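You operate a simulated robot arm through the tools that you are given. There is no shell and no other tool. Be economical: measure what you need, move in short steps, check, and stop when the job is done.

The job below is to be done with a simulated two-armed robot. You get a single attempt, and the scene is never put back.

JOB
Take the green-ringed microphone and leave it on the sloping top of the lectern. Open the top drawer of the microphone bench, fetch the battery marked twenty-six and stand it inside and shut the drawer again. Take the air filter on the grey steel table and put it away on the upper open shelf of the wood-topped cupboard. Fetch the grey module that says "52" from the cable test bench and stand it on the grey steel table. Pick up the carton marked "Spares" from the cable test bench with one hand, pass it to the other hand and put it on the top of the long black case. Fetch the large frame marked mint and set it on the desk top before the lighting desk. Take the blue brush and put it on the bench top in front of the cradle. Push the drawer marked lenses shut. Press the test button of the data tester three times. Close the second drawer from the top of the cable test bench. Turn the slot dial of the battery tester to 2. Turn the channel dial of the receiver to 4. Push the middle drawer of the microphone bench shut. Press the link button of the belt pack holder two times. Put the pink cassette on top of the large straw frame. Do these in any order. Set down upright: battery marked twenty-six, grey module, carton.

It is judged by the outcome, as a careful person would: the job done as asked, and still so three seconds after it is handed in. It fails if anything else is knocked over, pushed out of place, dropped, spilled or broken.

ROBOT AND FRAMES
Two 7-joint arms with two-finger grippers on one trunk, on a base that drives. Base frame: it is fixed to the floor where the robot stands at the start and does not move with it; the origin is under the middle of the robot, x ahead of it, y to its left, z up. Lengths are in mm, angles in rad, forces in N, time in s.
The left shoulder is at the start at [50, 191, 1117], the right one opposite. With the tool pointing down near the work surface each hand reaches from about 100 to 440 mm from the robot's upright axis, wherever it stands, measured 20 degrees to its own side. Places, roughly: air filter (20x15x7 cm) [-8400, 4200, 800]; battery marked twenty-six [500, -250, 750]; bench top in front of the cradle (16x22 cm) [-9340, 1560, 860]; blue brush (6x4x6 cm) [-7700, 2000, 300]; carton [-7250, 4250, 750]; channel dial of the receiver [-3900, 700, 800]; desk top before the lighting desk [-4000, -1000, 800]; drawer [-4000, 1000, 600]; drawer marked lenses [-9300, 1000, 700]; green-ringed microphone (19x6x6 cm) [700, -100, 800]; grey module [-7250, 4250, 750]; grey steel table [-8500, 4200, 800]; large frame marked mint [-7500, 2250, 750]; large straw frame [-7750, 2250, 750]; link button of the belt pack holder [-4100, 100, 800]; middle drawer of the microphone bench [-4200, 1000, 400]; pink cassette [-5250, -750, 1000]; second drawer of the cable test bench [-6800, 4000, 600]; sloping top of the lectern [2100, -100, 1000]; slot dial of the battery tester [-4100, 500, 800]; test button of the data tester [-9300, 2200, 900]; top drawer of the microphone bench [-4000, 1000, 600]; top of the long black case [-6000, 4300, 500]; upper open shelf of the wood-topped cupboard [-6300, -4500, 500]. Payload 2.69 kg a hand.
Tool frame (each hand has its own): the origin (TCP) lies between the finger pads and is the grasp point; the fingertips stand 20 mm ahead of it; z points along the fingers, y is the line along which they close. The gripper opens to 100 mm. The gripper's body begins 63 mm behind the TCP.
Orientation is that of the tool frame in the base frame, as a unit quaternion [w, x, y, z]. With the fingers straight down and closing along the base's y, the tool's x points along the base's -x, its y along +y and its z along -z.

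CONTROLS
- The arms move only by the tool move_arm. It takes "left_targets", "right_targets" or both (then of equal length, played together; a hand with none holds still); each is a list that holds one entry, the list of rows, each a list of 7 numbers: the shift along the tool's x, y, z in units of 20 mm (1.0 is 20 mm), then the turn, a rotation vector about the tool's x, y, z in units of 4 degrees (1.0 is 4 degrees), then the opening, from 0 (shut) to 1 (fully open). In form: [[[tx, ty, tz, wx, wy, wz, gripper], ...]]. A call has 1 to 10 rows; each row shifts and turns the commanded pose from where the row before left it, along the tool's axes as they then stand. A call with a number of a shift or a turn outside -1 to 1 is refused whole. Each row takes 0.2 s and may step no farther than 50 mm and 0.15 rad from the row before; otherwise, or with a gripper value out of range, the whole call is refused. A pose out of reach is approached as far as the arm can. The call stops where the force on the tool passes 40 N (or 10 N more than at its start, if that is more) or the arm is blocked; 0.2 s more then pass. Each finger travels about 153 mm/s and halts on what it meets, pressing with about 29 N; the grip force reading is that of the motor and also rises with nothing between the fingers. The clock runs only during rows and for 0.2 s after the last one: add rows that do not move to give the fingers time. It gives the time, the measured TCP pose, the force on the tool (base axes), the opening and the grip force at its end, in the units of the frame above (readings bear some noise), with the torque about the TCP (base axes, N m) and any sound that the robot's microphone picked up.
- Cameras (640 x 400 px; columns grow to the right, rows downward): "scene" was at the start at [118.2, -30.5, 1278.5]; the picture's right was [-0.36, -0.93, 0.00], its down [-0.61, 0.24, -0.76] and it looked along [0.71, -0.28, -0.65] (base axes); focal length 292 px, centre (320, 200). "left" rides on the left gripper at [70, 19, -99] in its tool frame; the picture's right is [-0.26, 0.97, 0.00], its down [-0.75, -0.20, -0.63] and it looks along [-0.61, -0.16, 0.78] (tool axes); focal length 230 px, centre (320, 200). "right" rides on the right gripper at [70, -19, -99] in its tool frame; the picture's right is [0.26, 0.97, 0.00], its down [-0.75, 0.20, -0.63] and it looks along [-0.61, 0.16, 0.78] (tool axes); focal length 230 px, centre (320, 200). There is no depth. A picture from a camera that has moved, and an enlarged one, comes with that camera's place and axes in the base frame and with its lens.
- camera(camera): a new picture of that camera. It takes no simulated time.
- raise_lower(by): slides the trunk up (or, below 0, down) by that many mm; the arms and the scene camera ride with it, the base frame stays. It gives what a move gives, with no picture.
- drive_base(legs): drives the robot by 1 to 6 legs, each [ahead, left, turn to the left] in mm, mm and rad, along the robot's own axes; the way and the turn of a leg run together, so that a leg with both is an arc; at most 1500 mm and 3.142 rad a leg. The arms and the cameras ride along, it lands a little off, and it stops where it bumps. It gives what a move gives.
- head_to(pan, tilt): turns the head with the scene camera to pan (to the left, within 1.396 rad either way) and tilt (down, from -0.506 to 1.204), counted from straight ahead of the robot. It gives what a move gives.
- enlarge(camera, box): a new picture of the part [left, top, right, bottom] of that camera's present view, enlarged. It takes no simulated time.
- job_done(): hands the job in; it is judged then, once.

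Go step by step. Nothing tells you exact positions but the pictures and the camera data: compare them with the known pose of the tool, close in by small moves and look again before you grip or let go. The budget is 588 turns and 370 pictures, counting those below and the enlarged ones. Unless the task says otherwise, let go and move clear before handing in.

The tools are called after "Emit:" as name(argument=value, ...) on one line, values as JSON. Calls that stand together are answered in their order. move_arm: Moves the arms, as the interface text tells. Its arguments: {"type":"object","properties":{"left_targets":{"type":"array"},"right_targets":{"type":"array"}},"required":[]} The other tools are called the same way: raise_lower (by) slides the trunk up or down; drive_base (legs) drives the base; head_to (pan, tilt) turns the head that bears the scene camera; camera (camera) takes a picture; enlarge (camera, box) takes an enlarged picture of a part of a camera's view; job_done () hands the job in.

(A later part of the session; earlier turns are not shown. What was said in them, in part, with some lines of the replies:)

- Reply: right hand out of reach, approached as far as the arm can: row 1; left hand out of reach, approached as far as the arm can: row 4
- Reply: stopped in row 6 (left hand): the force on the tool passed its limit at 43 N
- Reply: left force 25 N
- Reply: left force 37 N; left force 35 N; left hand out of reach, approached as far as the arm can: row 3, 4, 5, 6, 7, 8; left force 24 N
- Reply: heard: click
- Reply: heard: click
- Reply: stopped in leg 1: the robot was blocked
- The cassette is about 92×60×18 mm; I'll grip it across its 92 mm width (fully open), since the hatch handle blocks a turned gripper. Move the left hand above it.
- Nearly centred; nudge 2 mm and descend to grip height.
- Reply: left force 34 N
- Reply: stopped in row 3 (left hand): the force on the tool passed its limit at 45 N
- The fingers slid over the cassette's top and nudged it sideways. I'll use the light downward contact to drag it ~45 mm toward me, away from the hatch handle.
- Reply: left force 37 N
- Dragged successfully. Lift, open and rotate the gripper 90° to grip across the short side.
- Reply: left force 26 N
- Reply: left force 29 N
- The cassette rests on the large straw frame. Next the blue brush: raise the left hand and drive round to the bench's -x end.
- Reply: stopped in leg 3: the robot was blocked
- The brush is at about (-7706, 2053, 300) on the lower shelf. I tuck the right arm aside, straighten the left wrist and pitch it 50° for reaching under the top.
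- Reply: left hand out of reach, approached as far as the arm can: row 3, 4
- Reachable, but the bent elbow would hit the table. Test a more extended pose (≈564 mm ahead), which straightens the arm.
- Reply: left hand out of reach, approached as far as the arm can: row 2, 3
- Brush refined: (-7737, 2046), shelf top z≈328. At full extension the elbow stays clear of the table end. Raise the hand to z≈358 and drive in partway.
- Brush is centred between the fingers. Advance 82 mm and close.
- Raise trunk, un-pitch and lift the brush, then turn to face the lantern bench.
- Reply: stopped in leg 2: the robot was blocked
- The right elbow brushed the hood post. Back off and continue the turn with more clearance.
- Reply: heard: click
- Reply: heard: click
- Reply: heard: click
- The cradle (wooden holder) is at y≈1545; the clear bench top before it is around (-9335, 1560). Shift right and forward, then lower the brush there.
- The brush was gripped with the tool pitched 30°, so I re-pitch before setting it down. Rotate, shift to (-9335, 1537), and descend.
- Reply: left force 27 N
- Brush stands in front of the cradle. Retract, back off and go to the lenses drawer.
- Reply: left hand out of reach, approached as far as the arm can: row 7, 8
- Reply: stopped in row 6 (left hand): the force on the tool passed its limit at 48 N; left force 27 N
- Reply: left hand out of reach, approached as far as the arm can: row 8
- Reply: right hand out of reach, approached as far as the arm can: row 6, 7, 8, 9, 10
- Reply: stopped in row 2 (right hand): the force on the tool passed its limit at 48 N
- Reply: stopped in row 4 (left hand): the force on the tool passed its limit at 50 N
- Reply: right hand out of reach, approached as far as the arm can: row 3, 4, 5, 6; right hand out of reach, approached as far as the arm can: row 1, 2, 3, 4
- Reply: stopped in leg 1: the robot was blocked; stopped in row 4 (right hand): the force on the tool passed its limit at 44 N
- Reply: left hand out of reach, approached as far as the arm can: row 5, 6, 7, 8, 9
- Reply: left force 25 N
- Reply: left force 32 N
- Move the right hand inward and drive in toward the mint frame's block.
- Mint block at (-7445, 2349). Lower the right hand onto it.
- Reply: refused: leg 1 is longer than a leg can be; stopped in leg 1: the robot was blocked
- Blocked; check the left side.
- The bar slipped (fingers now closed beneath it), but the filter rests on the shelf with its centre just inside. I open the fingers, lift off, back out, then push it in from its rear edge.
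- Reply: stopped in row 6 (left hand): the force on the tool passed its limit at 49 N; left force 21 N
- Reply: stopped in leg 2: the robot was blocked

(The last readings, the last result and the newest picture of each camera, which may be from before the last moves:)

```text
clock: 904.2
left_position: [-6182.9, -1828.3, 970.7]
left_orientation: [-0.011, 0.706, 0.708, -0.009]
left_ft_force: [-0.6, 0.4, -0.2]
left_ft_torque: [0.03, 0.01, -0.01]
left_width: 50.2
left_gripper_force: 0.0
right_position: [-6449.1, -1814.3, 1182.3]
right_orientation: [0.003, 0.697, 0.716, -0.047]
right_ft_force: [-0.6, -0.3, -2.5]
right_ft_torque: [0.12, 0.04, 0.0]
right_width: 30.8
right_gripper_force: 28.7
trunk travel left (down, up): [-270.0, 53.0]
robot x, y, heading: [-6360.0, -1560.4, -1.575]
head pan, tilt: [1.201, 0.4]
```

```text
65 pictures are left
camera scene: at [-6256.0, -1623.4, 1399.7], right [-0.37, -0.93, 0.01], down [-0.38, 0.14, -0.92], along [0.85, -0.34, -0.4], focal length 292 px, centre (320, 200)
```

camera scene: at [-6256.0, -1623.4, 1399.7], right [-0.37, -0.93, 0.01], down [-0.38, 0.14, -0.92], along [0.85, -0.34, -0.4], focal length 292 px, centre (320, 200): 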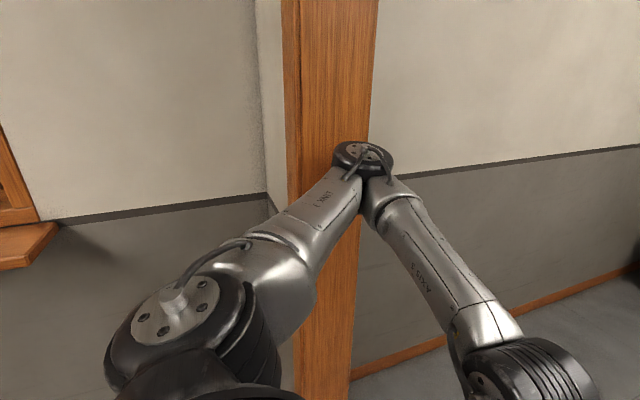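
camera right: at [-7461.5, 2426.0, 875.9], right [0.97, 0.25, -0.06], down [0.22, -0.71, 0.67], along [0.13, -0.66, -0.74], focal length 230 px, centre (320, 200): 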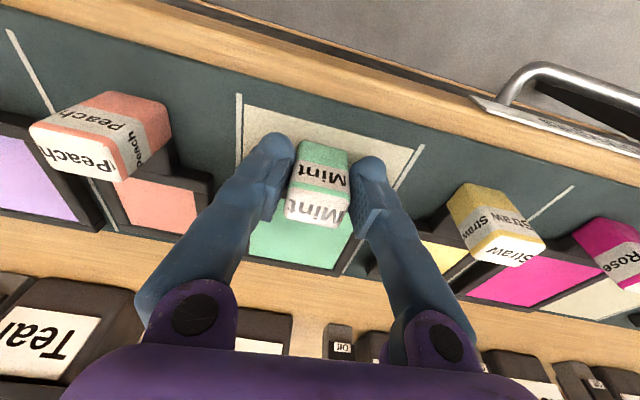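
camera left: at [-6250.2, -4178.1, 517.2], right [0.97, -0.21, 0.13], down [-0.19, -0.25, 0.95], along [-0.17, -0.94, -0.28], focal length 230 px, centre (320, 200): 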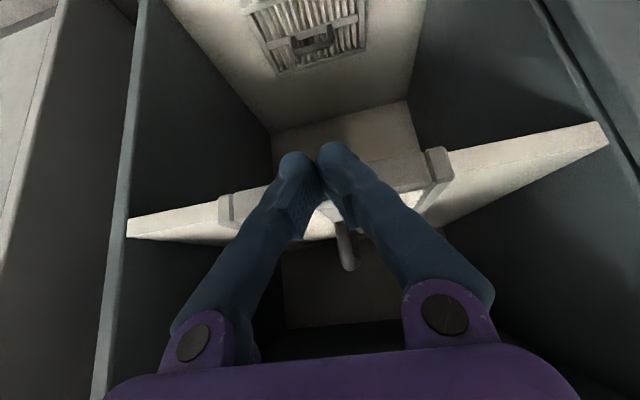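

The left elbow caught the jamb. Move forward a bit, extend the arms to narrow, shift slightly right, and reverse again.

Emit:
drive_base(legs=[[120, -40, 0]])

Emit:
move_arm(left_targets=[[[-1, 0, -0.3, 0, 0, 0, 0.5], [-1, 0, -0.3, 0, 0, 0, 0.5], [-1, 0, -0.3, 0, 0, 0, 0.5], [-1, 0, -0.3, 0, 0, 0, 0.5], [-1, 0, -0.3, 0, 0, 0, 0.5], [-1, 0, -0.3, 0, 0, 0, 0.5], [-1, 0, -0.3, 0, 0, 0, 0.5], [-1, 0, -0.3, 0, 0, 0, 0.5], [-1, 0, -0.3, 0, 0, 0, 0.5], [-1, 0, -0.3, 0, 0, 0, 0.5]]], right_targets=[[[-1, 0, 0, 0, 0, 0, 0], [-1, 0, 0, 0, 0, 0, 0], [-1, 0, 0, 0, 0, 0, 0], [-1, 0, 0, 0, 0, 0, 0], [-1, 0, 0, 0, 0, 0, 0], [-1, 0, 0, 0, 0, 0, 0], [-1, 0, 0, 0, 0, 0, 0], [-1, 0, 0, 0, 0, 0, 0], [-1, 0, 0, 0, 0, 0, 0], [-1, 0, 0, 0, 0, 0, 0]]])

Emit:
drive_base(legs=[[-1400, 0, 0], [-650, 0, 0]])

Emit:
head_to(pan=1.2, tilt=0.4)

Emit:
camera(camera="scene")

```text
clock: 905.0
left_position: [-6192.7, -1858.3, 968.6]
left_orientation: [-0.012, 0.704, 0.71, -0.003]
left_ft_force: [-0.8, 0.5, 0.9]
left_ft_torque: [0.0, 0.04, -0.01]
left_width: 50.0
left_gripper_force: 0.0
right_position: [-6457.2, -1844.6, 1179.3]
right_orientation: [0.003, 0.688, 0.724, -0.043]
right_ft_force: [0.3, 0.2, -1.6]
right_ft_torque: [0.13, 0.03, -0.03]
right_width: 30.9
right_gripper_force: 29.2
trunk travel left (down, up): [-270.0, 53.0]
robot x, y, heading: [-6367.2, -1578.1, -1.57]
head pan, tilt: [1.201, 0.4]
stopped in leg 1: the robot was blocked; the commanded pose is now the measured one
```

```text
clock: 907.2
left_position: [-6193.8, -2059.5, 1025.9]
left_orientation: [-0.011, 0.705, 0.709, -0.002]
left_ft_force: [-0.1, -0.5, 1.2]
left_ft_torque: [0.0, -0.03, -0.02]
left_width: 50.0
left_gripper_force: 0.1
right_position: [-6452.3, -2044.3, 1192.0]
right_orientation: [0.004, 0.691, 0.721, -0.042]
right_ft_force: [-0.7, 0.7, -2.1]
right_ft_torque: [0.12, -0.03, 0.01]
right_width: 30.8
right_gripper_force: 29.3
trunk travel left (down, up): [-270.0, 53.0]
robot x, y, heading: [-6366.7, -1579.0, -1.576]
head pan, tilt: [1.201, 0.4]
```

```text
clock: 908.6
left_position: [-6190.5, -2000.2, 1029.5]
left_orientation: [-0.008, 0.704, 0.71, -0.004]
left_ft_force: [0.5, -0.1, 0.8]
left_ft_torque: [0.0, 0.04, -0.01]
left_width: 50.0
left_gripper_force: 0.1
right_position: [-6446.5, -1984.1, 1193.8]
right_orientation: [0.004, 0.688, 0.725, -0.043]
right_ft_force: [-0.9, -0.3, -1.5]
right_ft_torque: [0.11, 0.0, 0.02]
right_width: 30.9
right_gripper_force: 29.1
trunk travel left (down, up): [-270.0, 53.0]
robot x, y, heading: [-6362.6, -1525.2, -1.574]
head pan, tilt: [1.201, 0.4]
stopped in leg 1: the robot was blocked; the commanded pose is now the measured one
```

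```text
clock: 909.2
left_position: [-6190.5, -2001.5, 1028.8]
left_orientation: [-0.009, 0.703, 0.711, -0.005]
left_ft_force: [0.5, -0.8, 0.0]
left_ft_torque: [-0.01, 0.04, 0.01]
left_width: 50.1
left_gripper_force: 0.1
right_position: [-6447.6, -1984.3, 1192.6]
right_orientation: [0.004, 0.689, 0.724, -0.043]
right_ft_force: [-0.4, -0.2, -1.1]
right_ft_torque: [0.11, 0.01, 0.0]
right_width: 30.8
right_gripper_force: 28.7
trunk travel left (down, up): [-270.0, 53.0]
robot x, y, heading: [-6368.9, -1524.1, -1.576]
head pan, tilt: [1.201, 0.4]
```

```text
64 pictures are left
camera scene: at [-6272.6, -1598.4, 1400.5], right [-0.36, -0.93, 0.0], down [-0.37, 0.14, -0.92], along [0.86, -0.34, -0.39], focal length 292 px, centre (320, 200)
```

scene: 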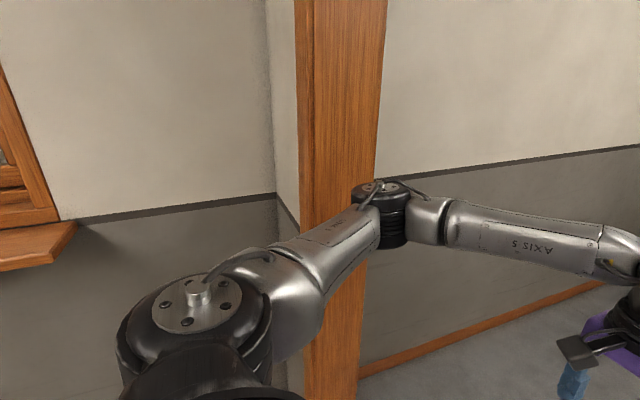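

Emit:
head_to(pan=-1.2, tilt=0.5)

Emit:
camera(camera="scene")

```text
clock: 911.4
left_position: [-6191.4, -2001.9, 1029.1]
left_orientation: [-0.009, 0.704, 0.71, -0.005]
left_ft_force: [-0.8, 0.3, 0.2]
left_ft_torque: [-0.02, 0.0, -0.02]
left_width: 50.0
left_gripper_force: 0.0
right_position: [-6446.9, -1984.7, 1193.3]
right_orientation: [0.004, 0.688, 0.724, -0.044]
right_ft_force: [0.1, -0.3, -1.1]
right_ft_torque: [0.09, 0.01, -0.02]
right_width: 30.8
right_gripper_force: 29.2
trunk travel left (down, up): [-270.0, 53.0]
robot x, y, heading: [-6365.5, -1527.1, -1.575]
head pan, tilt: [-1.201, 0.499]
```

```text
63 pictures are left
camera scene: at [-6443.5, -1597.8, 1392.5], right [-0.36, 0.93, 0.0], down [0.44, 0.17, -0.88], along [-0.82, -0.32, -0.47], focal length 292 px, centre (320, 200)
```

scene: 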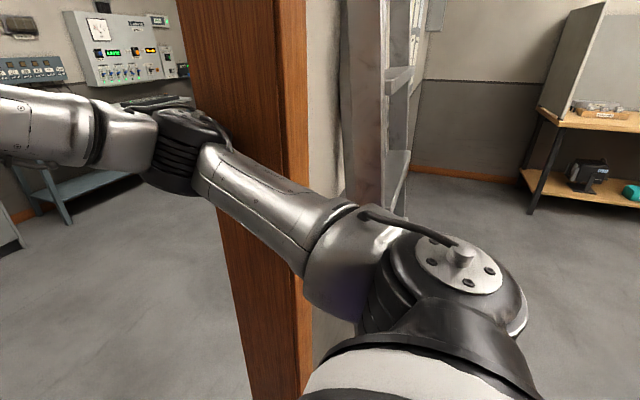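

Both arms are wide against the jambs. Lower and extend both hands (narrower elbows), as when I came in.

Emit:
move_arm(right_targets=[[[-0.7, 0, 1, 0, 0, 0, 0], [-0.7, 0, 1, 0, 0, 0, 0], [-0.7, 0, 1, 0, 0, 0, 0], [-0.7, 0, 1, 0, 0, 0, 0], [-0.7, 0, 1, 0, 0, 0, 0], [-0.7, 0, 1, 0, 0, 0, 0], [-0.7, 0, 1, 0, 0, 0, 0], [-0.7, 0, 1, 0, 0, 0, 0], [-0.5, 0, 0.5, 0, 0, 0, 0], [-0.5, 0, 0.5, 0, 0, 0, 0]]], left_targets=[[[-0.7, -0.2, 0, 0, 0, 0, 0.5], [-0.7, -0.2, 0, 0, 0, 0, 0.5], [-0.7, -0.2, 0, 0, 0, 0, 0.5], [-0.7, -0.2, 0, 0, 0, 0, 0.5], [-0.7, -0.2, 0, 0, 0, 0, 0.5], [-0.7, -0.2, 0, 0, 0, 0, 0.5], [-0.7, -0.2, 0, 0, 0, 0, 0.5], [-0.7, 0, 0, 0, 0, 0, 0.5], [-0.5, 0, 0, 0, 0, 0, 0.5], [-0.5, 0, 0, 0, 0, 0, 0.5]]])

Emit:
camera(camera="scene")

Emit:
head_to(pan=1.2, tilt=0.6)

Emit:
camera(camera="scene")

```text
clock: 913.6
left_position: [-6222.7, -2135.7, 1028.3]
left_orientation: [-0.007, 0.705, 0.709, -0.001]
left_ft_force: [-0.4, -0.9, -0.2]
left_ft_torque: [0.02, -0.01, 0.04]
left_width: 50.0
left_gripper_force: 0.0
right_position: [-6454.8, -2129.7, 1021.1]
right_orientation: [0.006, 0.689, 0.723, -0.041]
right_ft_force: [0.3, 0.8, -1.5]
right_ft_torque: [0.08, 0.0, 0.03]
right_width: 30.7
right_gripper_force: 28.8
trunk travel left (down, up): [-270.0, 53.0]
robot x, y, heading: [-6366.8, -1523.5, -1.574]
head pan, tilt: [-1.201, 0.499]
```

```text
62 pictures are left
camera scene: at [-6451.0, -1599.8, 1391.9], right [-0.36, 0.93, 0.0], down [0.45, 0.17, -0.88], along [-0.82, -0.32, -0.48], focal length 292 px, centre (320, 200)
```

scene: 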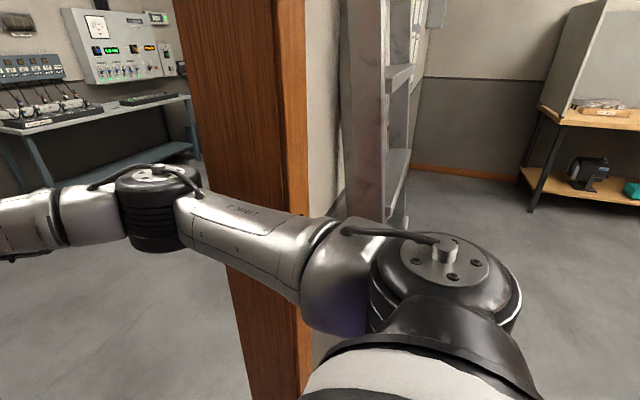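

```text
clock: 915.8
left_position: [-6223.7, -2135.0, 1027.5]
left_orientation: [-0.008, 0.704, 0.71, -0.002]
left_ft_force: [-0.6, 0.2, -0.3]
left_ft_torque: [-0.02, 0.0, 0.01]
left_width: 49.9
left_gripper_force: 0.0
right_position: [-6455.6, -2128.7, 1022.0]
right_orientation: [0.006, 0.689, 0.724, -0.042]
right_ft_force: [0.0, -0.6, -1.1]
right_ft_torque: [0.08, -0.03, -0.03]
right_width: 31.0
right_gripper_force: 29.2
trunk travel left (down, up): [-270.0, 53.0]
robot x, y, heading: [-6364.9, -1526.1, -1.571]
head pan, tilt: [1.201, 0.6]
```

```text
61 pictures are left
camera scene: at [-6283.8, -1598.9, 1382.8], right [-0.36, -0.93, 0.0], down [-0.53, 0.21, -0.83], along [0.77, -0.3, -0.56], focal length 292 px, centre (320, 200)
```

scene: 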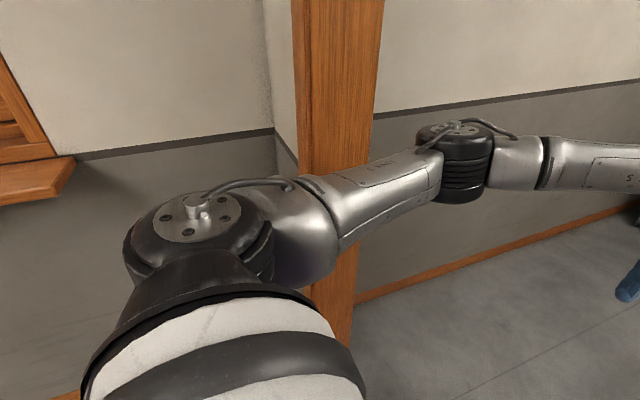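

Emit:
drive_base(legs=[[-150, 0, 0]])

```text
clock: 917.2
left_position: [-6223.3, -1981.1, 1029.3]
left_orientation: [-0.007, 0.704, 0.71, -0.001]
left_ft_force: [0.2, 0.8, 0.8]
left_ft_torque: [-0.01, -0.02, 0.0]
left_width: 50.1
left_gripper_force: 0.1
right_position: [-6456.1, -1975.4, 1021.7]
right_orientation: [0.007, 0.69, 0.723, -0.041]
right_ft_force: [0.6, 0.5, -1.5]
right_ft_torque: [0.09, 0.02, -0.02]
right_width: 31.1
right_gripper_force: 28.7
trunk travel left (down, up): [-270.0, 53.0]
robot x, y, heading: [-6362.5, -1372.1, -1.578]
head pan, tilt: [1.201, 0.6]
```

It moves now. Continue backing to the control-room door latitude.

Emit:
drive_base(legs=[[-1000, 0, 0], [-740, 150, 0]])

Emit:
head_to(pan=1.3, tilt=0.4)

Emit:
camera(camera="scene")

```text
clock: 922.3
left_position: [-6207.4, -1023.8, 1029.3]
left_orientation: [-0.007, 0.703, 0.711, -0.001]
left_ft_force: [-0.3, 0.2, -0.3]
left_ft_torque: [0.02, 0.02, 0.01]
left_width: 50.3
left_gripper_force: 0.1
right_position: [-6440.4, -1018.7, 1021.6]
right_orientation: [0.005, 0.688, 0.725, -0.042]
right_ft_force: [0.4, -1.2, -1.7]
right_ft_torque: [0.12, 0.01, 0.02]
right_width: 31.0
right_gripper_force: 29.3
trunk travel left (down, up): [-270.0, 53.0]
robot x, y, heading: [-6348.9, -416.6, -1.576]
head pan, tilt: [1.201, 0.6]
stopped in leg 1: the robot was blocked; the commanded pose is now the measured one
```

```text
clock: 923.0
left_position: [-6208.4, -1024.8, 1028.0]
left_orientation: [-0.008, 0.703, 0.711, -0.001]
left_ft_force: [0.5, -0.4, 0.1]
left_ft_torque: [-0.01, 0.01, 0.0]
left_width: 49.7
left_gripper_force: 0.1
right_position: [-6438.8, -1019.9, 1021.6]
right_orientation: [0.005, 0.688, 0.725, -0.041]
right_ft_force: [-0.5, -0.9, -1.8]
right_ft_torque: [0.13, 0.04, 0.01]
right_width: 31.2
right_gripper_force: 28.8
trunk travel left (down, up): [-270.0, 53.0]
robot x, y, heading: [-6351.9, -414.9, -1.573]
head pan, tilt: [1.3, 0.4]
```

```text
60 pictures are left
camera scene: at [-6262.7, -480.8, 1401.0], right [-0.27, -0.96, 0.0], down [-0.38, 0.1, -0.92], along [0.89, -0.25, -0.39], focal length 292 px, centre (320, 200)
```

scene: 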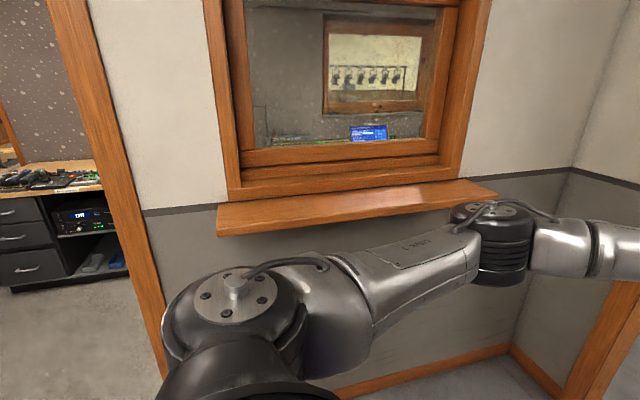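

Emit:
head_to(pan=-1.39, tilt=0.7)

Emit:
camera(camera="scene")

```text
clock: 925.4
left_position: [-6206.8, -1024.7, 1027.2]
left_orientation: [-0.007, 0.703, 0.711, -0.001]
left_ft_force: [0.0, -0.8, -0.2]
left_ft_torque: [-0.01, 0.02, -0.01]
left_width: 50.1
left_gripper_force: 0.1
right_position: [-6438.3, -1019.4, 1020.5]
right_orientation: [0.005, 0.688, 0.725, -0.042]
right_ft_force: [-0.4, -0.4, -1.4]
right_ft_torque: [0.09, 0.0, 0.06]
right_width: 30.6
right_gripper_force: 29.3
trunk travel left (down, up): [-270.0, 53.0]
robot x, y, heading: [-6353.6, -418.2, -1.57]
head pan, tilt: [-1.389, 0.7]
```

```text
59 pictures are left
camera scene: at [-6435.5, -471.4, 1374.2], right [-0.18, 0.98, 0.0], down [0.63, 0.12, -0.76], along [-0.75, -0.14, -0.64], focal length 292 px, centre (320, 200)
```

scene: 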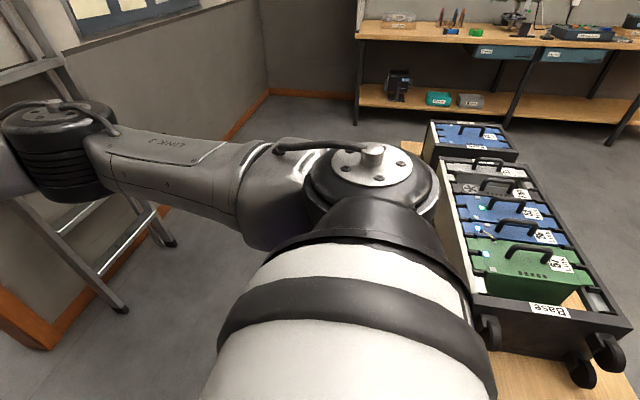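

The cart is beside my rear right. Shift left (+x) 300 mm, then continue back.

Emit:
drive_base(legs=[[30, 20, 0], [0, 280, 0], [-790, 0, 0]])

Emit:
camera(camera="scene")

```text
clock: 932.8
left_position: [-5906.7, -251.3, 1028.5]
left_orientation: [-0.007, 0.703, 0.711, -0.002]
left_ft_force: [0.4, 0.0, -0.6]
left_ft_torque: [-0.03, 0.0, -0.02]
left_width: 49.9
left_gripper_force: 0.1
right_position: [-6139.1, -246.8, 1022.0]
right_orientation: [0.006, 0.687, 0.726, -0.041]
right_ft_force: [0.1, 0.0, -1.6]
right_ft_torque: [0.12, -0.01, 0.0]
right_width: 30.8
right_gripper_force: 29.4
trunk travel left (down, up): [-270.0, 53.0]
robot x, y, heading: [-6051.1, 353.4, -1.569]
head pan, tilt: [-1.389, 0.7]
```

```text
58 pictures are left
camera scene: at [-6135.6, 300.7, 1374.2], right [-0.18, 0.98, 0.0], down [0.63, 0.12, -0.76], along [-0.75, -0.14, -0.64], focal length 292 px, centre (320, 200)
```

scene: 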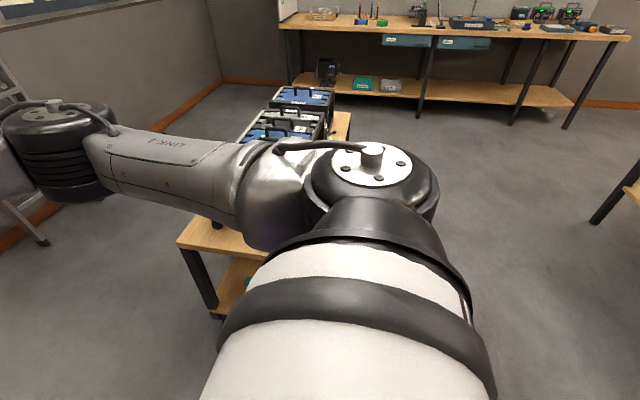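

Now turn to face +x and pass through the doorway (y≈362) into the control room.

Emit:
drive_base(legs=[[0, 0, 1.57], [1000, 5, 0]])

Emit:
head_to(pan=-0.5, tilt=0.5)

Emit:
camera(camera="scene")

```text
clock: 941.8
left_position: [-4448.9, 503.2, 1028.9]
left_orientation: [-0.005, -0.005, 1.0, -0.006]
left_ft_force: [-0.4, 0.8, 0.0]
left_ft_torque: [0.03, 0.0, -0.03]
left_width: 49.9
left_gripper_force: 0.0
right_position: [-4454.9, 270.2, 1021.9]
right_orientation: [0.033, -0.026, 0.999, -0.024]
right_ft_force: [0.5, 0.7, -2.5]
right_ft_torque: [0.0, 0.11, 0.0]
right_width: 31.1
right_gripper_force: 29.2
trunk travel left (down, up): [-270.0, 53.0]
robot x, y, heading: [-5061.1, 357.9, 0.001]
head pan, tilt: [-1.389, 0.7]
```

```text
clock: 943.0
left_position: [-4448.6, 501.9, 1029.0]
left_orientation: [-0.004, -0.005, 1.0, -0.006]
left_ft_force: [-0.3, -0.3, 0.2]
left_ft_torque: [-0.01, -0.01, -0.02]
left_width: 49.9
left_gripper_force: 0.1
right_position: [-4454.7, 271.0, 1021.8]
right_orientation: [0.032, -0.026, 0.999, -0.025]
right_ft_force: [-0.7, -0.2, -1.9]
right_ft_torque: [-0.01, 0.07, 0.01]
right_width: 30.9
right_gripper_force: 28.8
trunk travel left (down, up): [-270.0, 53.0]
robot x, y, heading: [-5058.1, 362.9, -0.002]
head pan, tilt: [-0.499, 0.499]
```

```text
57 pictures are left
camera scene: at [-4937.9, 316.5, 1391.9], right [-0.48, -0.88, 0.0], down [-0.42, 0.23, -0.88], along [0.77, -0.42, -0.48], focal length 292 px, centre (320, 200)
```

scene: 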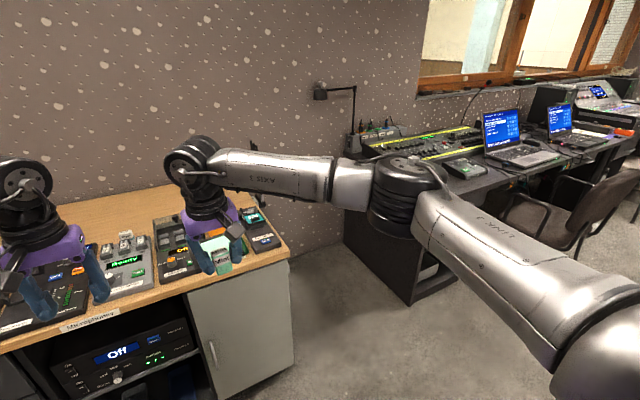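

Move forward to x≈-4700 and slide south to the lighting desk.

Emit:
drive_base(legs=[[340, 0, 0], [0, -1220, 0]])

Emit:
head_to(pan=0.0, tilt=0.65)

Emit:
camera(camera="scene")

```text
clock: 955.7
left_position: [-4109.0, -704.6, 1029.6]
left_orientation: [-0.004, -0.005, 1.0, -0.005]
left_ft_force: [-0.6, 0.1, -0.6]
left_ft_torque: [0.01, 0.04, 0.02]
left_width: 50.0
left_gripper_force: 0.1
right_position: [-4113.4, -937.2, 1021.2]
right_orientation: [0.033, -0.027, 0.999, -0.024]
right_ft_force: [0.0, 0.0, -2.4]
right_ft_torque: [0.0, 0.09, 0.0]
right_width: 31.1
right_gripper_force: 29.2
trunk travel left (down, up): [-270.0, 53.0]
robot x, y, heading: [-4715.6, -847.0, 0.004]
head pan, tilt: [-0.499, 0.499]
```

```text
clock: 956.6
left_position: [-4108.8, -705.7, 1028.1]
left_orientation: [-0.004, -0.005, 1.0, -0.006]
left_ft_force: [-0.8, -0.3, -0.1]
left_ft_torque: [0.01, 0.01, -0.02]
left_width: 49.9
left_gripper_force: 0.0
right_position: [-4114.4, -936.8, 1021.4]
right_orientation: [0.033, -0.027, 0.999, -0.025]
right_ft_force: [-0.3, 1.0, -1.4]
right_ft_torque: [-0.01, 0.09, 0.01]
right_width: 31.0
right_gripper_force: 29.0
trunk travel left (down, up): [-270.0, 53.0]
robot x, y, heading: [-4715.6, -849.0, 0.0]
head pan, tilt: [0.0, 0.649]
```

```text
56 pictures are left
camera scene: at [-4590.4, -848.4, 1378.5], right [0.0, -1.0, 0.0], down [-0.6, 0.0, -0.8], along [0.8, 0.0, -0.6], focal length 292 px, centre (320, 200)
```

scene: 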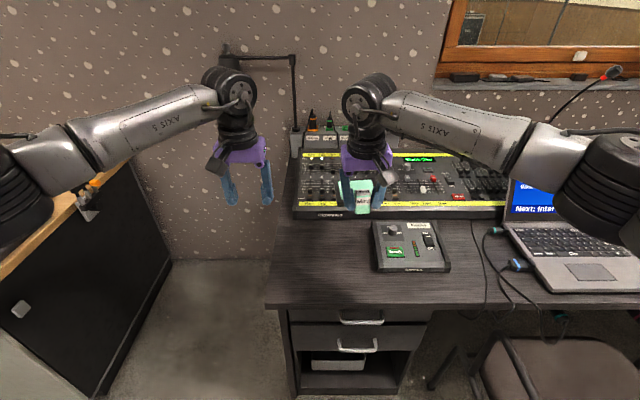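

Emit:
enlarge(camera="scene", box=[250, 140, 520, 320])

```text
2.22 times, centred on (385, 230) of scene
camera zoom: at [-4590.4, -848.4, 1378.5], right [0.0, -1.0, 0.0], down [-0.6, 0.0, -0.8], along [0.8, 0.0, -0.6], focal length 649 px, centre (176, 133)
```

zoom: 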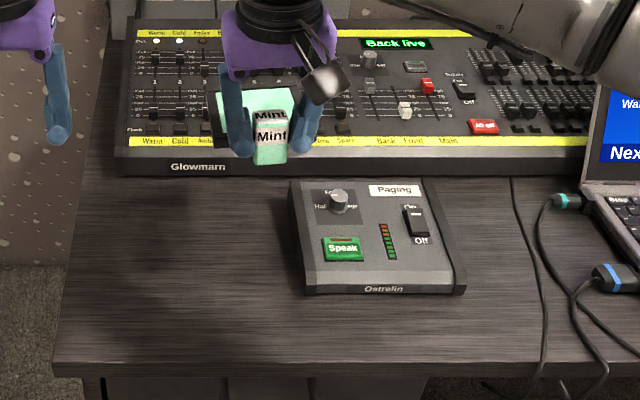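

The clear desk top before the console spans about x -4183…-3876, y -985…-740. I'll set the frame with its block at (-4085, -862). Lower toward it.

Emit:
move_arm(right_targets=[[[-0.07, 0.48, 0.9, 0, 0, 0, 0], [-0.07, 0.48, 0.9, 0, 0, 0, 0], [-0.07, 0.48, 0.9, 0, 0, 0, 0], [-0.07, 0.48, 0.9, 0, 0, 0, 0], [-0.07, 0.48, 0.9, 0, 0, 0, 0], [-0.07, 0.48, 0.9, 0, 0, 0, 0], [-0.07, 0.48, 0.9, 0, 0, 0, 0], [-0.07, 0.48, 0.9, 0, 0, 0, 0], [-0.07, 0.48, 0.9, 0, 0, 0, 0]]], left_targets=[[[0.5, 0.5, -0.5, 0, 0, 0, 0.5], [0.5, 0.5, -0.5, 0, 0, 0, 0.5], [0.5, 0.5, -0.5, 0, 0, 0, 0.5], [0.5, 0.5, -0.5, 0, 0, 0, 0.5], [0.5, 0.5, 0, 0, 0, 0, 0.5], [0.5, 0.5, 0, 0, 0, 0, 0.5], [0, 0, 0, 0, 0, 0, 0.5], [0, 0, 0, 0, 0, 0, 0.5], [0, 0, 0, 0, 0, 0, 0.5]]])

Emit:
camera(camera="scene")

Emit:
camera(camera="right")

```text
clock: 958.6
left_position: [-4169.7, -646.1, 1066.6]
left_orientation: [-0.003, -0.006, 1.0, -0.007]
left_ft_force: [-0.5, 0.6, -1.2]
left_ft_torque: [0.0, 0.04, 0.01]
left_width: 49.9
left_gripper_force: 0.0
right_position: [-4094.8, -857.2, 854.6]
right_orientation: [0.033, -0.026, 0.999, -0.024]
right_ft_force: [0.0, -0.8, -1.4]
right_ft_torque: [0.0, 0.1, -0.01]
right_width: 30.9
right_gripper_force: 28.8
trunk travel left (down, up): [-270.0, 53.0]
robot x, y, heading: [-4715.4, -848.8, -0.001]
head pan, tilt: [0.0, 0.649]
```

```text
54 pictures are left
camera scene: at [-4590.2, -847.8, 1378.5], right [0.0, -1.0, 0.0], down [-0.6, 0.0, -0.8], along [0.8, 0.0, -0.6], focal length 292 px, centre (320, 200)
```

scene: 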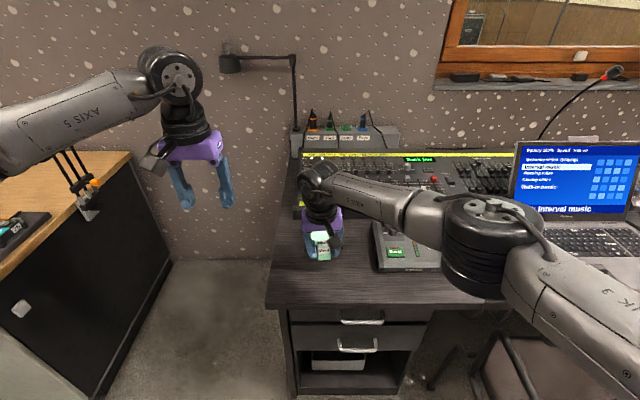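

```text
53 pictures are left
camera right: at [-4169.7, -874.3, 949.5], right [-0.31, 0.95, -0.07], down [0.7, 0.27, 0.67], along [0.65, 0.16, -0.74], focal length 230 px, centre (320, 200)
```

right: 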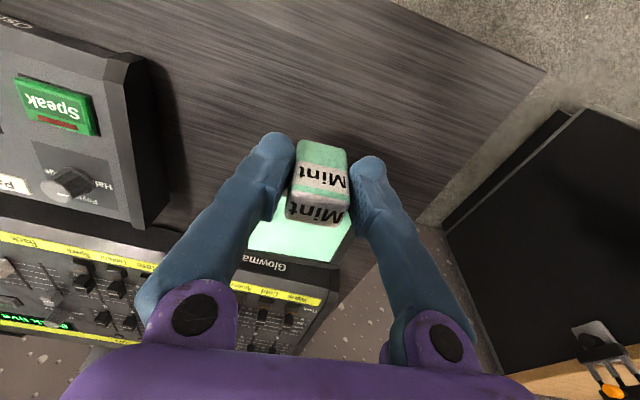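

Emit:
move_arm(right_targets=[[[0.5, 0.05, 0.8, 0, 0, 0, 0], [0.5, 0.05, 0.8, 0, 0, 0, 0], [0, 0, 0.4, 0, 0, 0, 0], [0, 0, 0.3, 0, 0, 0, 0]]])

Emit:
camera(camera="right")

Emit:
enlarge(camera="scene", box=[250, 140, 470, 320])

```text
clock: 959.6
left_position: [-4170.0, -646.9, 1067.8]
left_orientation: [-0.005, -0.005, 1.0, -0.006]
left_ft_force: [0.3, 0.6, -0.2]
left_ft_torque: [0.05, 0.01, 0.02]
left_width: 49.6
left_gripper_force: 0.0
right_position: [-4111.4, -860.7, 807.4]
right_orientation: [0.033, -0.027, 0.999, -0.025]
right_ft_force: [0.6, -0.3, -1.4]
right_ft_torque: [0.0, 0.11, -0.01]
right_width: 31.0
right_gripper_force: 28.7
trunk travel left (down, up): [-270.0, 53.0]
robot x, y, heading: [-4713.8, -850.1, 0.003]
head pan, tilt: [0.0, 0.649]
```

```text
52 pictures are left
camera right: at [-4186.5, -877.0, 902.2], right [-0.31, 0.95, -0.07], down [0.7, 0.27, 0.67], along [0.65, 0.16, -0.74], focal length 230 px, centre (320, 200)
```

right: 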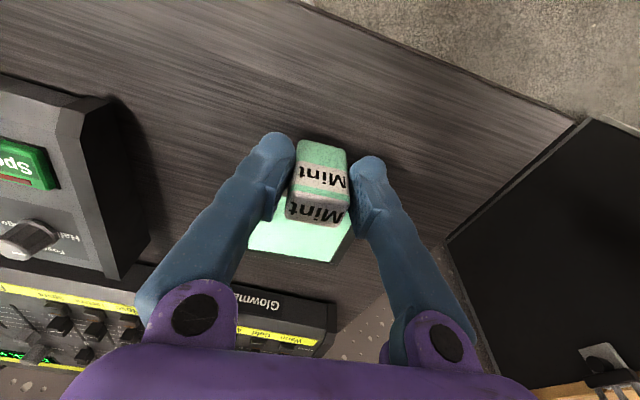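

```text
2.22 times, centred on (360, 230) of scene
camera zoom: at [-4590.3, -848.3, 1378.5], right [0.0, -1.0, 0.0], down [-0.6, 0.0, -0.8], along [0.8, 0.0, -0.6], focal length 649 px, centre (231, 133)
```

zoom: 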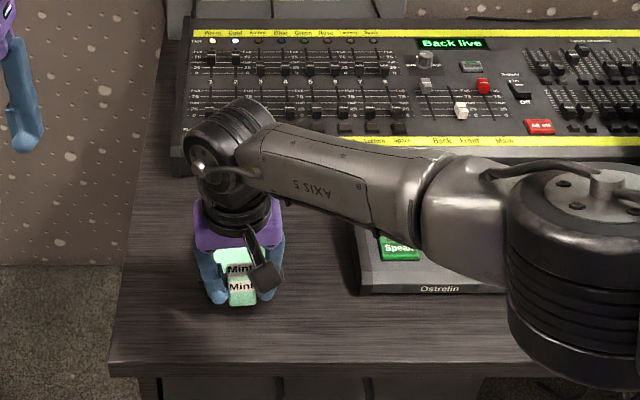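

Emit:
move_arm(right_targets=[[[0, 0, 0.2, 0, 0, 0, 0], [0, 0, 0.2, 0, 0, 0, 0], [0, 0, 0.2, 0, 0, 0, 0], [0, 0, 0.2, 0, 0, 0, 0], [0, 0, 0.2, 0, 0, 0, 0]]])

```text
clock: 960.8
left_position: [-4170.6, -646.0, 1068.6]
left_orientation: [-0.004, -0.005, 1.0, -0.006]
left_ft_force: [0.7, 0.0, 0.5]
left_ft_torque: [-0.01, -0.02, 0.02]
left_width: 49.9
left_gripper_force: 0.0
right_position: [-4111.3, -860.0, 789.1]
right_orientation: [0.035, -0.025, 0.999, -0.025]
right_ft_force: [-2.5, -1.1, 5.9]
right_ft_torque: [0.04, -0.84, -0.13]
right_width: 31.2
right_gripper_force: 29.3
trunk travel left (down, up): [-270.0, 53.0]
robot x, y, heading: [-4719.3, -847.4, 0.002]
head pan, tilt: [0.0, 0.649]
```

The far edge touched first; level it by 2° and finish lowering.

Emit:
move_arm(right_targets=[[[0, 0, 0.05, 0, -0.5, 0, 0], [0, 0, 0.1, 0, 0, 0, 0], [0, 0, 0.1, 0, 0, 0, 0]]])

Emit:
enlarge(camera="right", box=[200, 100, 440, 300])

```text
clock: 961.6
left_position: [-4170.6, -646.2, 1069.6]
left_orientation: [-0.003, -0.005, 1.0, -0.006]
left_ft_force: [-0.8, -0.1, 0.3]
left_ft_torque: [-0.03, -0.02, -0.01]
left_width: 49.8
left_gripper_force: 0.1
right_position: [-4111.2, -859.6, 787.1]
right_orientation: [0.052, -0.027, 0.998, -0.025]
right_ft_force: [-6.3, -0.5, 19.9]
right_ft_torque: [0.01, 0.48, 0.01]
right_width: 31.1
right_gripper_force: 29.1
trunk travel left (down, up): [-270.0, 53.0]
robot x, y, heading: [-4716.7, -850.3, -0.001]
head pan, tilt: [0.0, 0.649]
```

```text
2.00 times, centred on (320, 200) of right
camera zoom: at [-4190.3, -877.4, 878.7], right [-0.3, 0.95, -0.07], down [0.67, 0.27, 0.69], along [0.68, 0.16, -0.72], focal length 460 px, centre (320, 200)
```

zoom: 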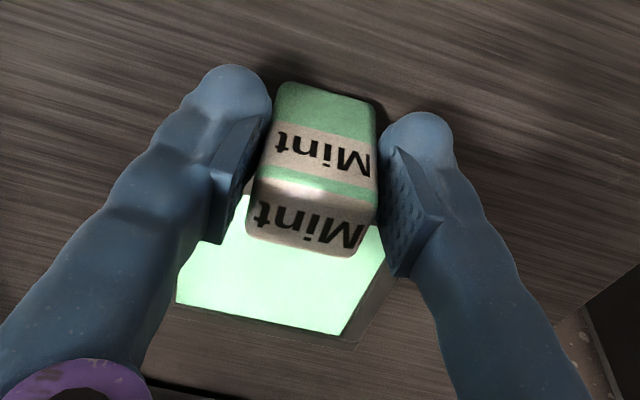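

Flat on the desk. Release gently and rise.

Emit:
move_arm(right_targets=[[[0, 0, -0.08, 0, 0, 0, 0.25], [0, 0, 0, 0, 0, 0, 0.36], [0, 0, 0, 0, 0, 0, 0.45], [0, 0, 0, 0, 0, 0, 0.5], [0, 0, -0.5, 0, 0, 0, 0.5], [0, 0, -0.9, 0, 0, 0, 0.5], [0, 0, -1, 0, 0, 0, 0.5], [0, 0, -1, 0, 0, 0, 0.5], [0, 0, -1, 0, 0, 0, 0.5], [0, 0, -1, 0, 0, 0, 0.5]]])

Emit:
move_arm(right_targets=[[[0.5, 0, -1, 0, 0, 0, 0.5], [0.5, 0, -1, 0, 0, 0, 0.5], [1, 0, -1, 0, 0, 0, 0.5], [1, 0, -1, 0, 0, 0, 0.5], [1, 0, -1, 0, 0, 0, 0.5], [1, 0, -0.5, 0, 0, 0, 0.5], [1, 0, 0, 0, 0, 0, 0.5], [1, 0, 0, 0, 0, 0, 0.5]]])

Emit:
camera(camera="scene")

```text
clock: 963.8
left_position: [-4170.6, -646.7, 1067.5]
left_orientation: [-0.004, -0.006, 1.0, -0.006]
left_ft_force: [0.4, -0.1, -0.1]
left_ft_torque: [0.01, 0.03, 0.01]
left_width: 50.0
left_gripper_force: 0.1
right_position: [-4120.9, -856.0, 893.4]
right_orientation: [0.05, -0.026, 0.998, -0.024]
right_ft_force: [-0.5, 0.0, -0.3]
right_ft_torque: [-0.04, -0.01, 0.02]
right_width: 50.0
right_gripper_force: 0.1
trunk travel left (down, up): [-270.0, 53.0]
robot x, y, heading: [-4716.4, -851.7, 0.001]
head pan, tilt: [0.0, 0.649]
```

```text
clock: 965.6
left_position: [-4169.0, -646.1, 1068.4]
left_orientation: [-0.004, -0.006, 1.0, -0.006]
left_ft_force: [1.0, -0.2, -0.4]
left_ft_torque: [0.02, -0.01, 0.0]
left_width: 49.8
left_gripper_force: 0.0
right_position: [-4271.5, -857.7, 987.0]
right_orientation: [0.05, -0.027, 0.998, -0.025]
right_ft_force: [-0.8, 0.7, 0.3]
right_ft_torque: [-0.03, 0.02, -0.02]
right_width: 49.9
right_gripper_force: 0.0
trunk travel left (down, up): [-270.0, 53.0]
robot x, y, heading: [-4716.4, -848.6, -0.002]
head pan, tilt: [0.0, 0.649]
```

```text
49 pictures are left
camera scene: at [-4590.8, -848.3, 1378.6], right [0.0, -1.0, 0.0], down [-0.6, 0.0, -0.8], along [0.8, 0.0, -0.6], focal length 292 px, centre (320, 200)
```

scene: 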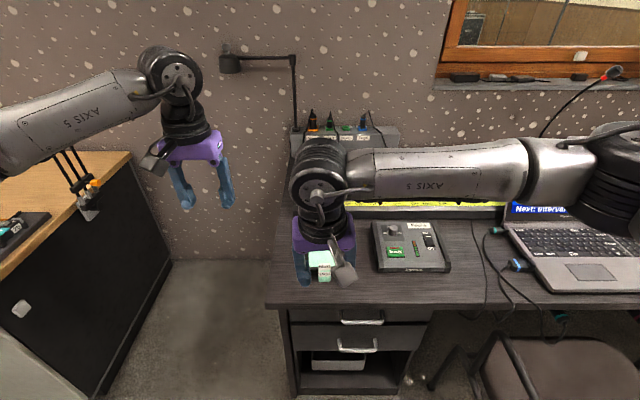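

Retract further and verify the mint frame, then check the microphone bench and the "Show" switch on my way.

Emit:
drive_base(legs=[[0, 500, 0]])

Emit:
head_to(pan=-0.75, tilt=0.5)

Emit:
enlarge(camera="scene", box=[120, 80, 560, 360])

Emit:
head_to(pan=0.7, tilt=0.6)

Emit:
camera(camera="scene")

```text
clock: 970.6
left_position: [-4166.2, -132.5, 1068.1]
left_orientation: [-0.004, -0.004, 1.0, -0.007]
left_ft_force: [0.3, -0.2, 0.0]
left_ft_torque: [-0.01, 0.01, -0.02]
left_width: 50.1
left_gripper_force: 0.0
right_position: [-4271.4, -343.2, 986.9]
right_orientation: [0.051, -0.025, 0.998, -0.025]
right_ft_force: [-0.8, 0.0, -0.6]
right_ft_torque: [0.02, 0.0, -0.01]
right_width: 50.0
right_gripper_force: 0.0
trunk travel left (down, up): [-270.0, 53.0]
robot x, y, heading: [-4713.9, -331.1, -0.007]
head pan, tilt: [0.0, 0.649]
```

```text
clock: 971.8
left_position: [-4168.3, -131.3, 1068.7]
left_orientation: [-0.004, -0.003, 1.0, -0.006]
left_ft_force: [-0.4, -0.7, -0.4]
left_ft_torque: [0.0, -0.02, -0.02]
left_width: 50.0
left_gripper_force: 0.0
right_position: [-4270.7, -344.0, 986.8]
right_orientation: [0.051, -0.025, 0.998, -0.025]
right_ft_force: [0.1, 0.0, 0.3]
right_ft_torque: [0.02, -0.01, -0.02]
right_width: 49.9
right_gripper_force: 0.0
trunk travel left (down, up): [-270.0, 53.0]
robot x, y, heading: [-4717.8, -329.1, -0.005]
head pan, tilt: [-0.75, 0.499]
```

```text
1.43 times, centred on (340, 220) of scene
camera zoom: at [-4610.0, -394.1, 1391.9], right [-0.68, -0.73, 0.0], down [-0.35, 0.33, -0.88], along [0.64, -0.6, -0.48], focal length 417 px, centre (291, 171)
```

zoom: 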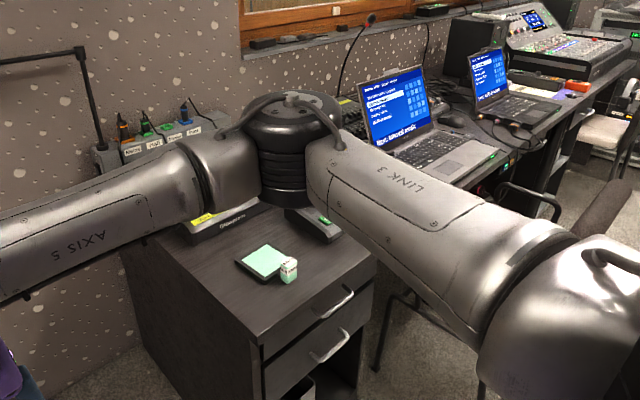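

```text
clock: 973.3
left_position: [-4167.8, -131.1, 1067.8]
left_orientation: [-0.004, -0.004, 1.0, -0.006]
left_ft_force: [0.2, -0.2, 0.7]
left_ft_torque: [0.01, -0.02, -0.01]
left_width: 49.9
left_gripper_force: 0.1
right_position: [-4270.8, -343.8, 987.0]
right_orientation: [0.051, -0.025, 0.998, -0.024]
right_ft_force: [0.8, 0.2, 0.0]
right_ft_torque: [0.03, 0.0, 0.02]
right_width: 50.4
right_gripper_force: 0.1
trunk travel left (down, up): [-270.0, 53.0]
robot x, y, heading: [-4714.6, -329.5, -0.002]
head pan, tilt: [0.7, 0.6]
```

```text
47 pictures are left
camera scene: at [-4608.5, -275.3, 1382.8], right [0.64, -0.77, 0.0], down [-0.43, -0.36, -0.83], along [0.63, 0.53, -0.56], focal length 292 px, centre (320, 200)
```

scene: 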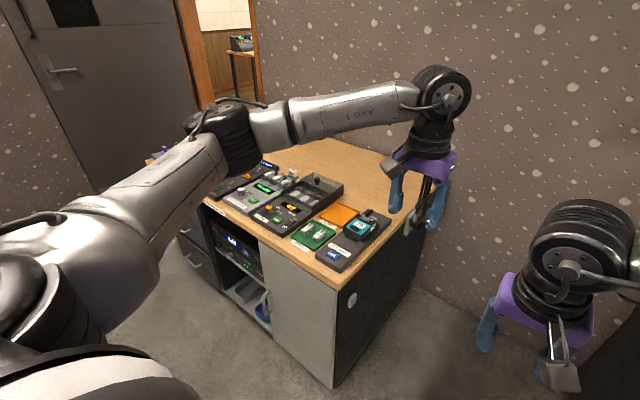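

All items here look right. To be sure about the lenses drawer, I'll go back and inspect it closely; reverse out through the store doorway first.

Emit:
drive_base(legs=[[0, 692, 0]])

Emit:
move_arm(right_targets=[[[-1, 0.3, -0.3, 0, 0, 0, 0.5], [-1, 0.3, -0.3, 0, 0, 0, 0.5], [-1, 0.3, -0.3, 0, 0, 0, 0.5], [-1, 0.3, -0.3, 0, 0, 0, 0.5], [-1, 0.3, -0.3, 0, 0, 0, 0.5], [-1, 0, -0.3, 0, 0, 0, 0.5], [-1, 0, -0.3, 0, 0, 0, 0.5]]])

Emit:
drive_base(legs=[[-1400, 0, 0]])

Emit:
drive_base(legs=[[0, 250, 0], [0, 0, 1.57], [0, 0, 1.57]])

```text
clock: 979.9
left_position: [-4167.6, 568.6, 1067.5]
left_orientation: [-0.003, -0.007, 1.0, -0.006]
left_ft_force: [0.4, -0.7, 0.2]
left_ft_torque: [0.01, 0.0, 0.03]
left_width: 49.8
left_gripper_force: 0.1
right_position: [-4270.4, 355.8, 987.5]
right_orientation: [0.051, -0.027, 0.998, -0.025]
right_ft_force: [-0.1, 0.0, -0.4]
right_ft_torque: [-0.02, 0.03, 0.03]
right_width: 50.1
right_gripper_force: 0.2
trunk travel left (down, up): [-270.0, 53.0]
robot x, y, heading: [-4713.2, 364.7, 0.005]
head pan, tilt: [0.7, 0.6]
```

```text
clock: 981.5
left_position: [-4168.1, 567.9, 1067.8]
left_orientation: [-0.004, -0.006, 1.0, -0.006]
left_ft_force: [0.5, 0.6, 0.6]
left_ft_torque: [-0.01, -0.03, -0.01]
left_width: 50.1
left_gripper_force: 0.0
right_position: [-4137.3, 394.5, 1041.2]
right_orientation: [0.051, -0.028, 0.998, -0.025]
right_ft_force: [-0.5, 0.3, -0.7]
right_ft_torque: [0.0, 0.01, -0.04]
right_width: 49.9
right_gripper_force: 0.2
trunk travel left (down, up): [-270.0, 53.0]
robot x, y, heading: [-4715.5, 367.3, 0.004]
head pan, tilt: [0.7, 0.6]
```

```text
clock: 988.5
left_position: [-5594.1, 559.8, 1067.9]
left_orientation: [-0.003, -0.021, 1.0, -0.006]
left_ft_force: [-0.1, -0.5, -0.2]
left_ft_torque: [0.0, -0.01, 0.01]
left_width: 49.7
left_gripper_force: 0.1
right_position: [-5558.0, 389.1, 1040.1]
right_orientation: [0.05, -0.043, 0.998, -0.025]
right_ft_force: [-0.9, 0.1, 0.7]
right_ft_torque: [-0.01, 0.01, 0.04]
right_width: 49.8
right_gripper_force: 0.0
trunk travel left (down, up): [-270.0, 53.0]
robot x, y, heading: [-6134.2, 340.7, 0.029]
head pan, tilt: [0.7, 0.6]
```

```text
clock: 999.0
left_position: [-6680.1, 365.6, 1067.5]
left_orientation: [-0.006, 1.0, 0.026, 0.003]
left_ft_force: [-0.2, -0.7, 0.1]
left_ft_torque: [0.01, 0.01, -0.04]
left_width: 49.9
left_gripper_force: 0.0
right_position: [-6718.7, 537.4, 1041.4]
right_orientation: [-0.023, 0.997, 0.048, -0.051]
right_ft_force: [-0.4, 0.9, 0.4]
right_ft_torque: [0.02, -0.05, -0.04]
right_width: 49.8
right_gripper_force: 0.1
trunk travel left (down, up): [-270.0, 53.0]
robot x, y, heading: [-6143.9, 587.9, -3.096]
head pan, tilt: [0.7, 0.6]
```

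Emit:
drive_base(legs=[[0, -380, -0.046], [1400, 0, 0], [1100, 0, 0]])

Emit:
raise_lower(by=-270)

Emit:
head_to(pan=0.0, tilt=0.35)

Emit:
camera(camera="scene")

```text
clock: 1014.8
left_position: [-9211.4, 714.2, 1068.0]
left_orientation: [-0.006, 1.0, 0.014, 0.004]
left_ft_force: [-0.1, -0.3, -0.2]
left_ft_torque: [-0.01, 0.03, 0.02]
left_width: 50.1
left_gripper_force: 0.1
right_position: [-9245.3, 886.5, 1040.6]
right_orientation: [-0.025, 0.998, 0.034, -0.051]
right_ft_force: [-0.3, 0.1, 0.3]
right_ft_torque: [-0.01, -0.01, -0.02]
right_width: 50.0
right_gripper_force: 0.1
trunk travel left (down, up): [-270.0, 53.0]
robot x, y, heading: [-8669.5, 922.0, -3.124]
head pan, tilt: [0.7, 0.6]
```

```text
clock: 1016.4
left_position: [-9210.6, 715.2, 897.7]
left_orientation: [-0.005, 1.0, 0.013, 0.003]
left_ft_force: [0.8, 0.0, -0.5]
left_ft_torque: [-0.02, 0.01, 0.0]
left_width: 50.3
left_gripper_force: 0.0
right_position: [-9244.4, 883.5, 881.7]
right_orientation: [-0.017, 0.998, 0.035, -0.056]
right_ft_force: [8.4, 4.6, 11.6]
right_ft_torque: [-0.26, -0.28, 0.23]
right_width: 46.1
right_gripper_force: 0.0
trunk travel left (down, up): [-100.0, 222.0]
robot x, y, heading: [-8668.0, 923.3, -3.125]
head pan, tilt: [0.7, 0.6]
stopped: the force on the tool passed its limit at 57 N (the readings are from after the stop); the commanded pose is now the measured one
```

```text
clock: 1017.5
left_position: [-9210.1, 714.3, 899.5]
left_orientation: [-0.005, 1.0, 0.013, 0.002]
left_ft_force: [-0.3, 0.1, -0.9]
left_ft_torque: [0.02, -0.03, 0.01]
left_width: 49.9
left_gripper_force: 0.1
right_position: [-9244.6, 884.7, 882.3]
right_orientation: [-0.017, 0.998, 0.035, -0.056]
right_ft_force: [8.9, 4.4, 14.9]
right_ft_torque: [-0.35, -0.32, 0.29]
right_width: 46.1
right_gripper_force: 0.1
trunk travel left (down, up): [-100.0, 222.0]
robot x, y, heading: [-8667.3, 926.8, -3.126]
head pan, tilt: [0.0, 0.351]
```

```text
46 pictures are left
camera scene: at [-8798.8, 924.2, 1236.2], right [-0.02, 1.0, 0.0], down [0.34, 0.01, -0.94], along [-0.94, -0.02, -0.34], focal length 292 px, centre (320, 200)
```

scene: 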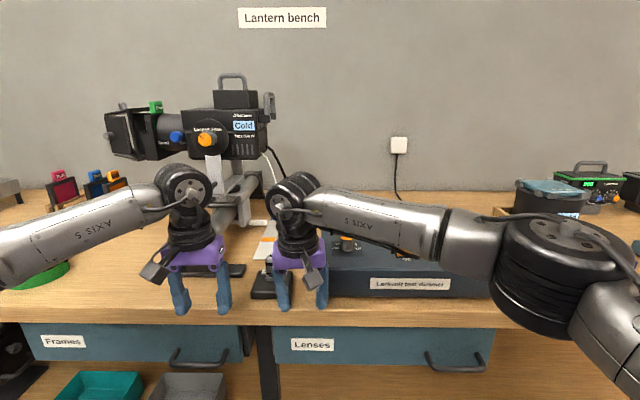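

My hands came down onto the bench edge—raise at once and check that nothing was disturbed. (The Frames and Lenses panels are clearly flush with each other.)

Emit:
raise_lower(by=170)

Emit:
enlarge(camera="scene", box=[120, 150, 400, 400])

Emit:
camera(camera="right")

```text
clock: 1019.4
left_position: [-9212.2, 714.1, 1066.8]
left_orientation: [-0.005, 1.0, 0.013, 0.005]
left_ft_force: [-0.4, 0.0, 0.2]
left_ft_torque: [0.04, 0.02, 0.01]
left_width: 49.9
left_gripper_force: 0.0
right_position: [-9245.9, 884.3, 1048.3]
right_orientation: [-0.019, 0.998, 0.035, -0.056]
right_ft_force: [-0.6, -0.6, 0.6]
right_ft_torque: [0.01, -0.03, -0.01]
right_width: 50.1
right_gripper_force: 0.1
trunk travel left (down, up): [-270.0, 52.0]
robot x, y, heading: [-8666.5, 925.7, -3.124]
head pan, tilt: [0.0, 0.351]
```

```text
1.60 times, centred on (260, 275) of scene
camera zoom: at [-8801.2, 923.6, 1405.8], right [-0.02, 1.0, 0.0], down [0.34, 0.01, -0.94], along [-0.94, -0.01, -0.34], focal length 467 px, centre (416, 80)
```

zoom: 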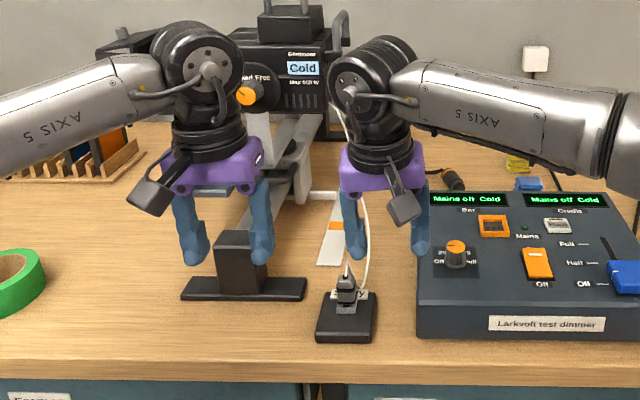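

```text
44 pictures are left
camera right: at [-9167.3, 904.8, 1140.6], right [0.32, -0.94, -0.07], down [-0.66, -0.27, 0.7], along [-0.68, -0.18, -0.71], focal length 230 px, centre (320, 200)
```

right: 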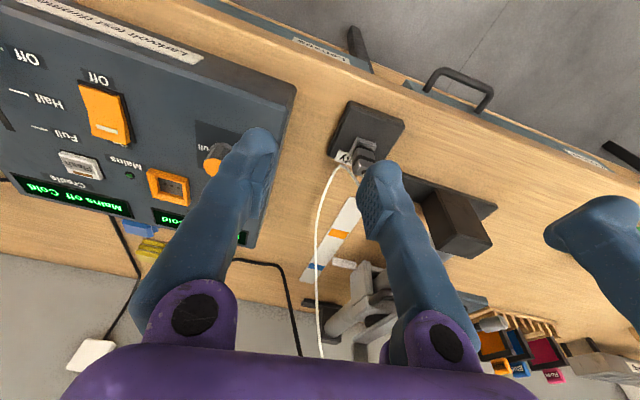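

Nothing moved: the dimmer, plug base and lantern are where they were, and both drawer panels are flush. Back the robot clear before handing in.

Emit:
drive_base(legs=[[-350, 0, 0]])

Emit:
camera(camera="scene")

```text
clock: 1021.7
left_position: [-8856.0, 720.1, 1067.3]
left_orientation: [-0.006, 1.0, 0.013, 0.004]
left_ft_force: [0.1, -0.3, -0.2]
left_ft_torque: [0.02, 0.0, -0.04]
left_width: 49.9
left_gripper_force: 0.1
right_position: [-8890.7, 889.1, 1050.3]
right_orientation: [-0.019, 0.998, 0.034, -0.056]
right_ft_force: [-0.5, -0.1, 0.8]
right_ft_torque: [-0.02, -0.02, 0.02]
right_width: 50.1
right_gripper_force: 0.2
trunk travel left (down, up): [-270.0, 52.0]
robot x, y, heading: [-8311.9, 934.4, -3.126]
head pan, tilt: [0.0, 0.351]
```

```text
43 pictures are left
camera scene: at [-8445.7, 929.3, 1405.9], right [-0.02, 1.0, 0.0], down [0.34, 0.01, -0.94], along [-0.94, -0.01, -0.34], focal length 292 px, centre (320, 200)
```

scene: 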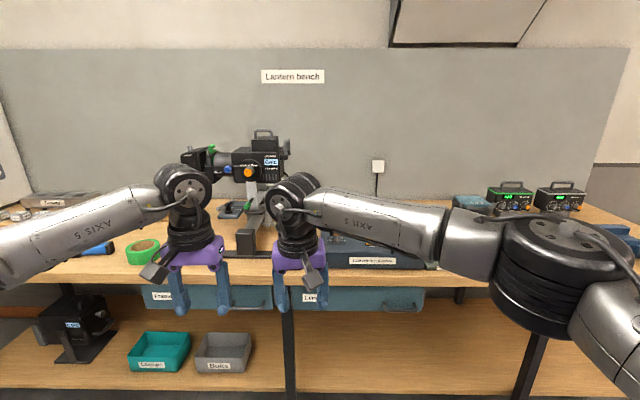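

All the listed steps have been carried out and the robot stands clear, so I hand in now.

Emit:
job_done()

```text
The job is handed in.
```

I did all fifteen steps and handed the job in, with the robot standing clear; the result is not back yet.

I could not look inside the top drawer after shutting it; the battery stood upright when I let go. While moving around I touched a few things with my elbows, base or hands: the lectern lip, the wall by the "Show" switch, the wheeled cart and the lantern bench top. I also bumped the hood post of the uplights bench twice. I saw nothing displaced and heard no click.
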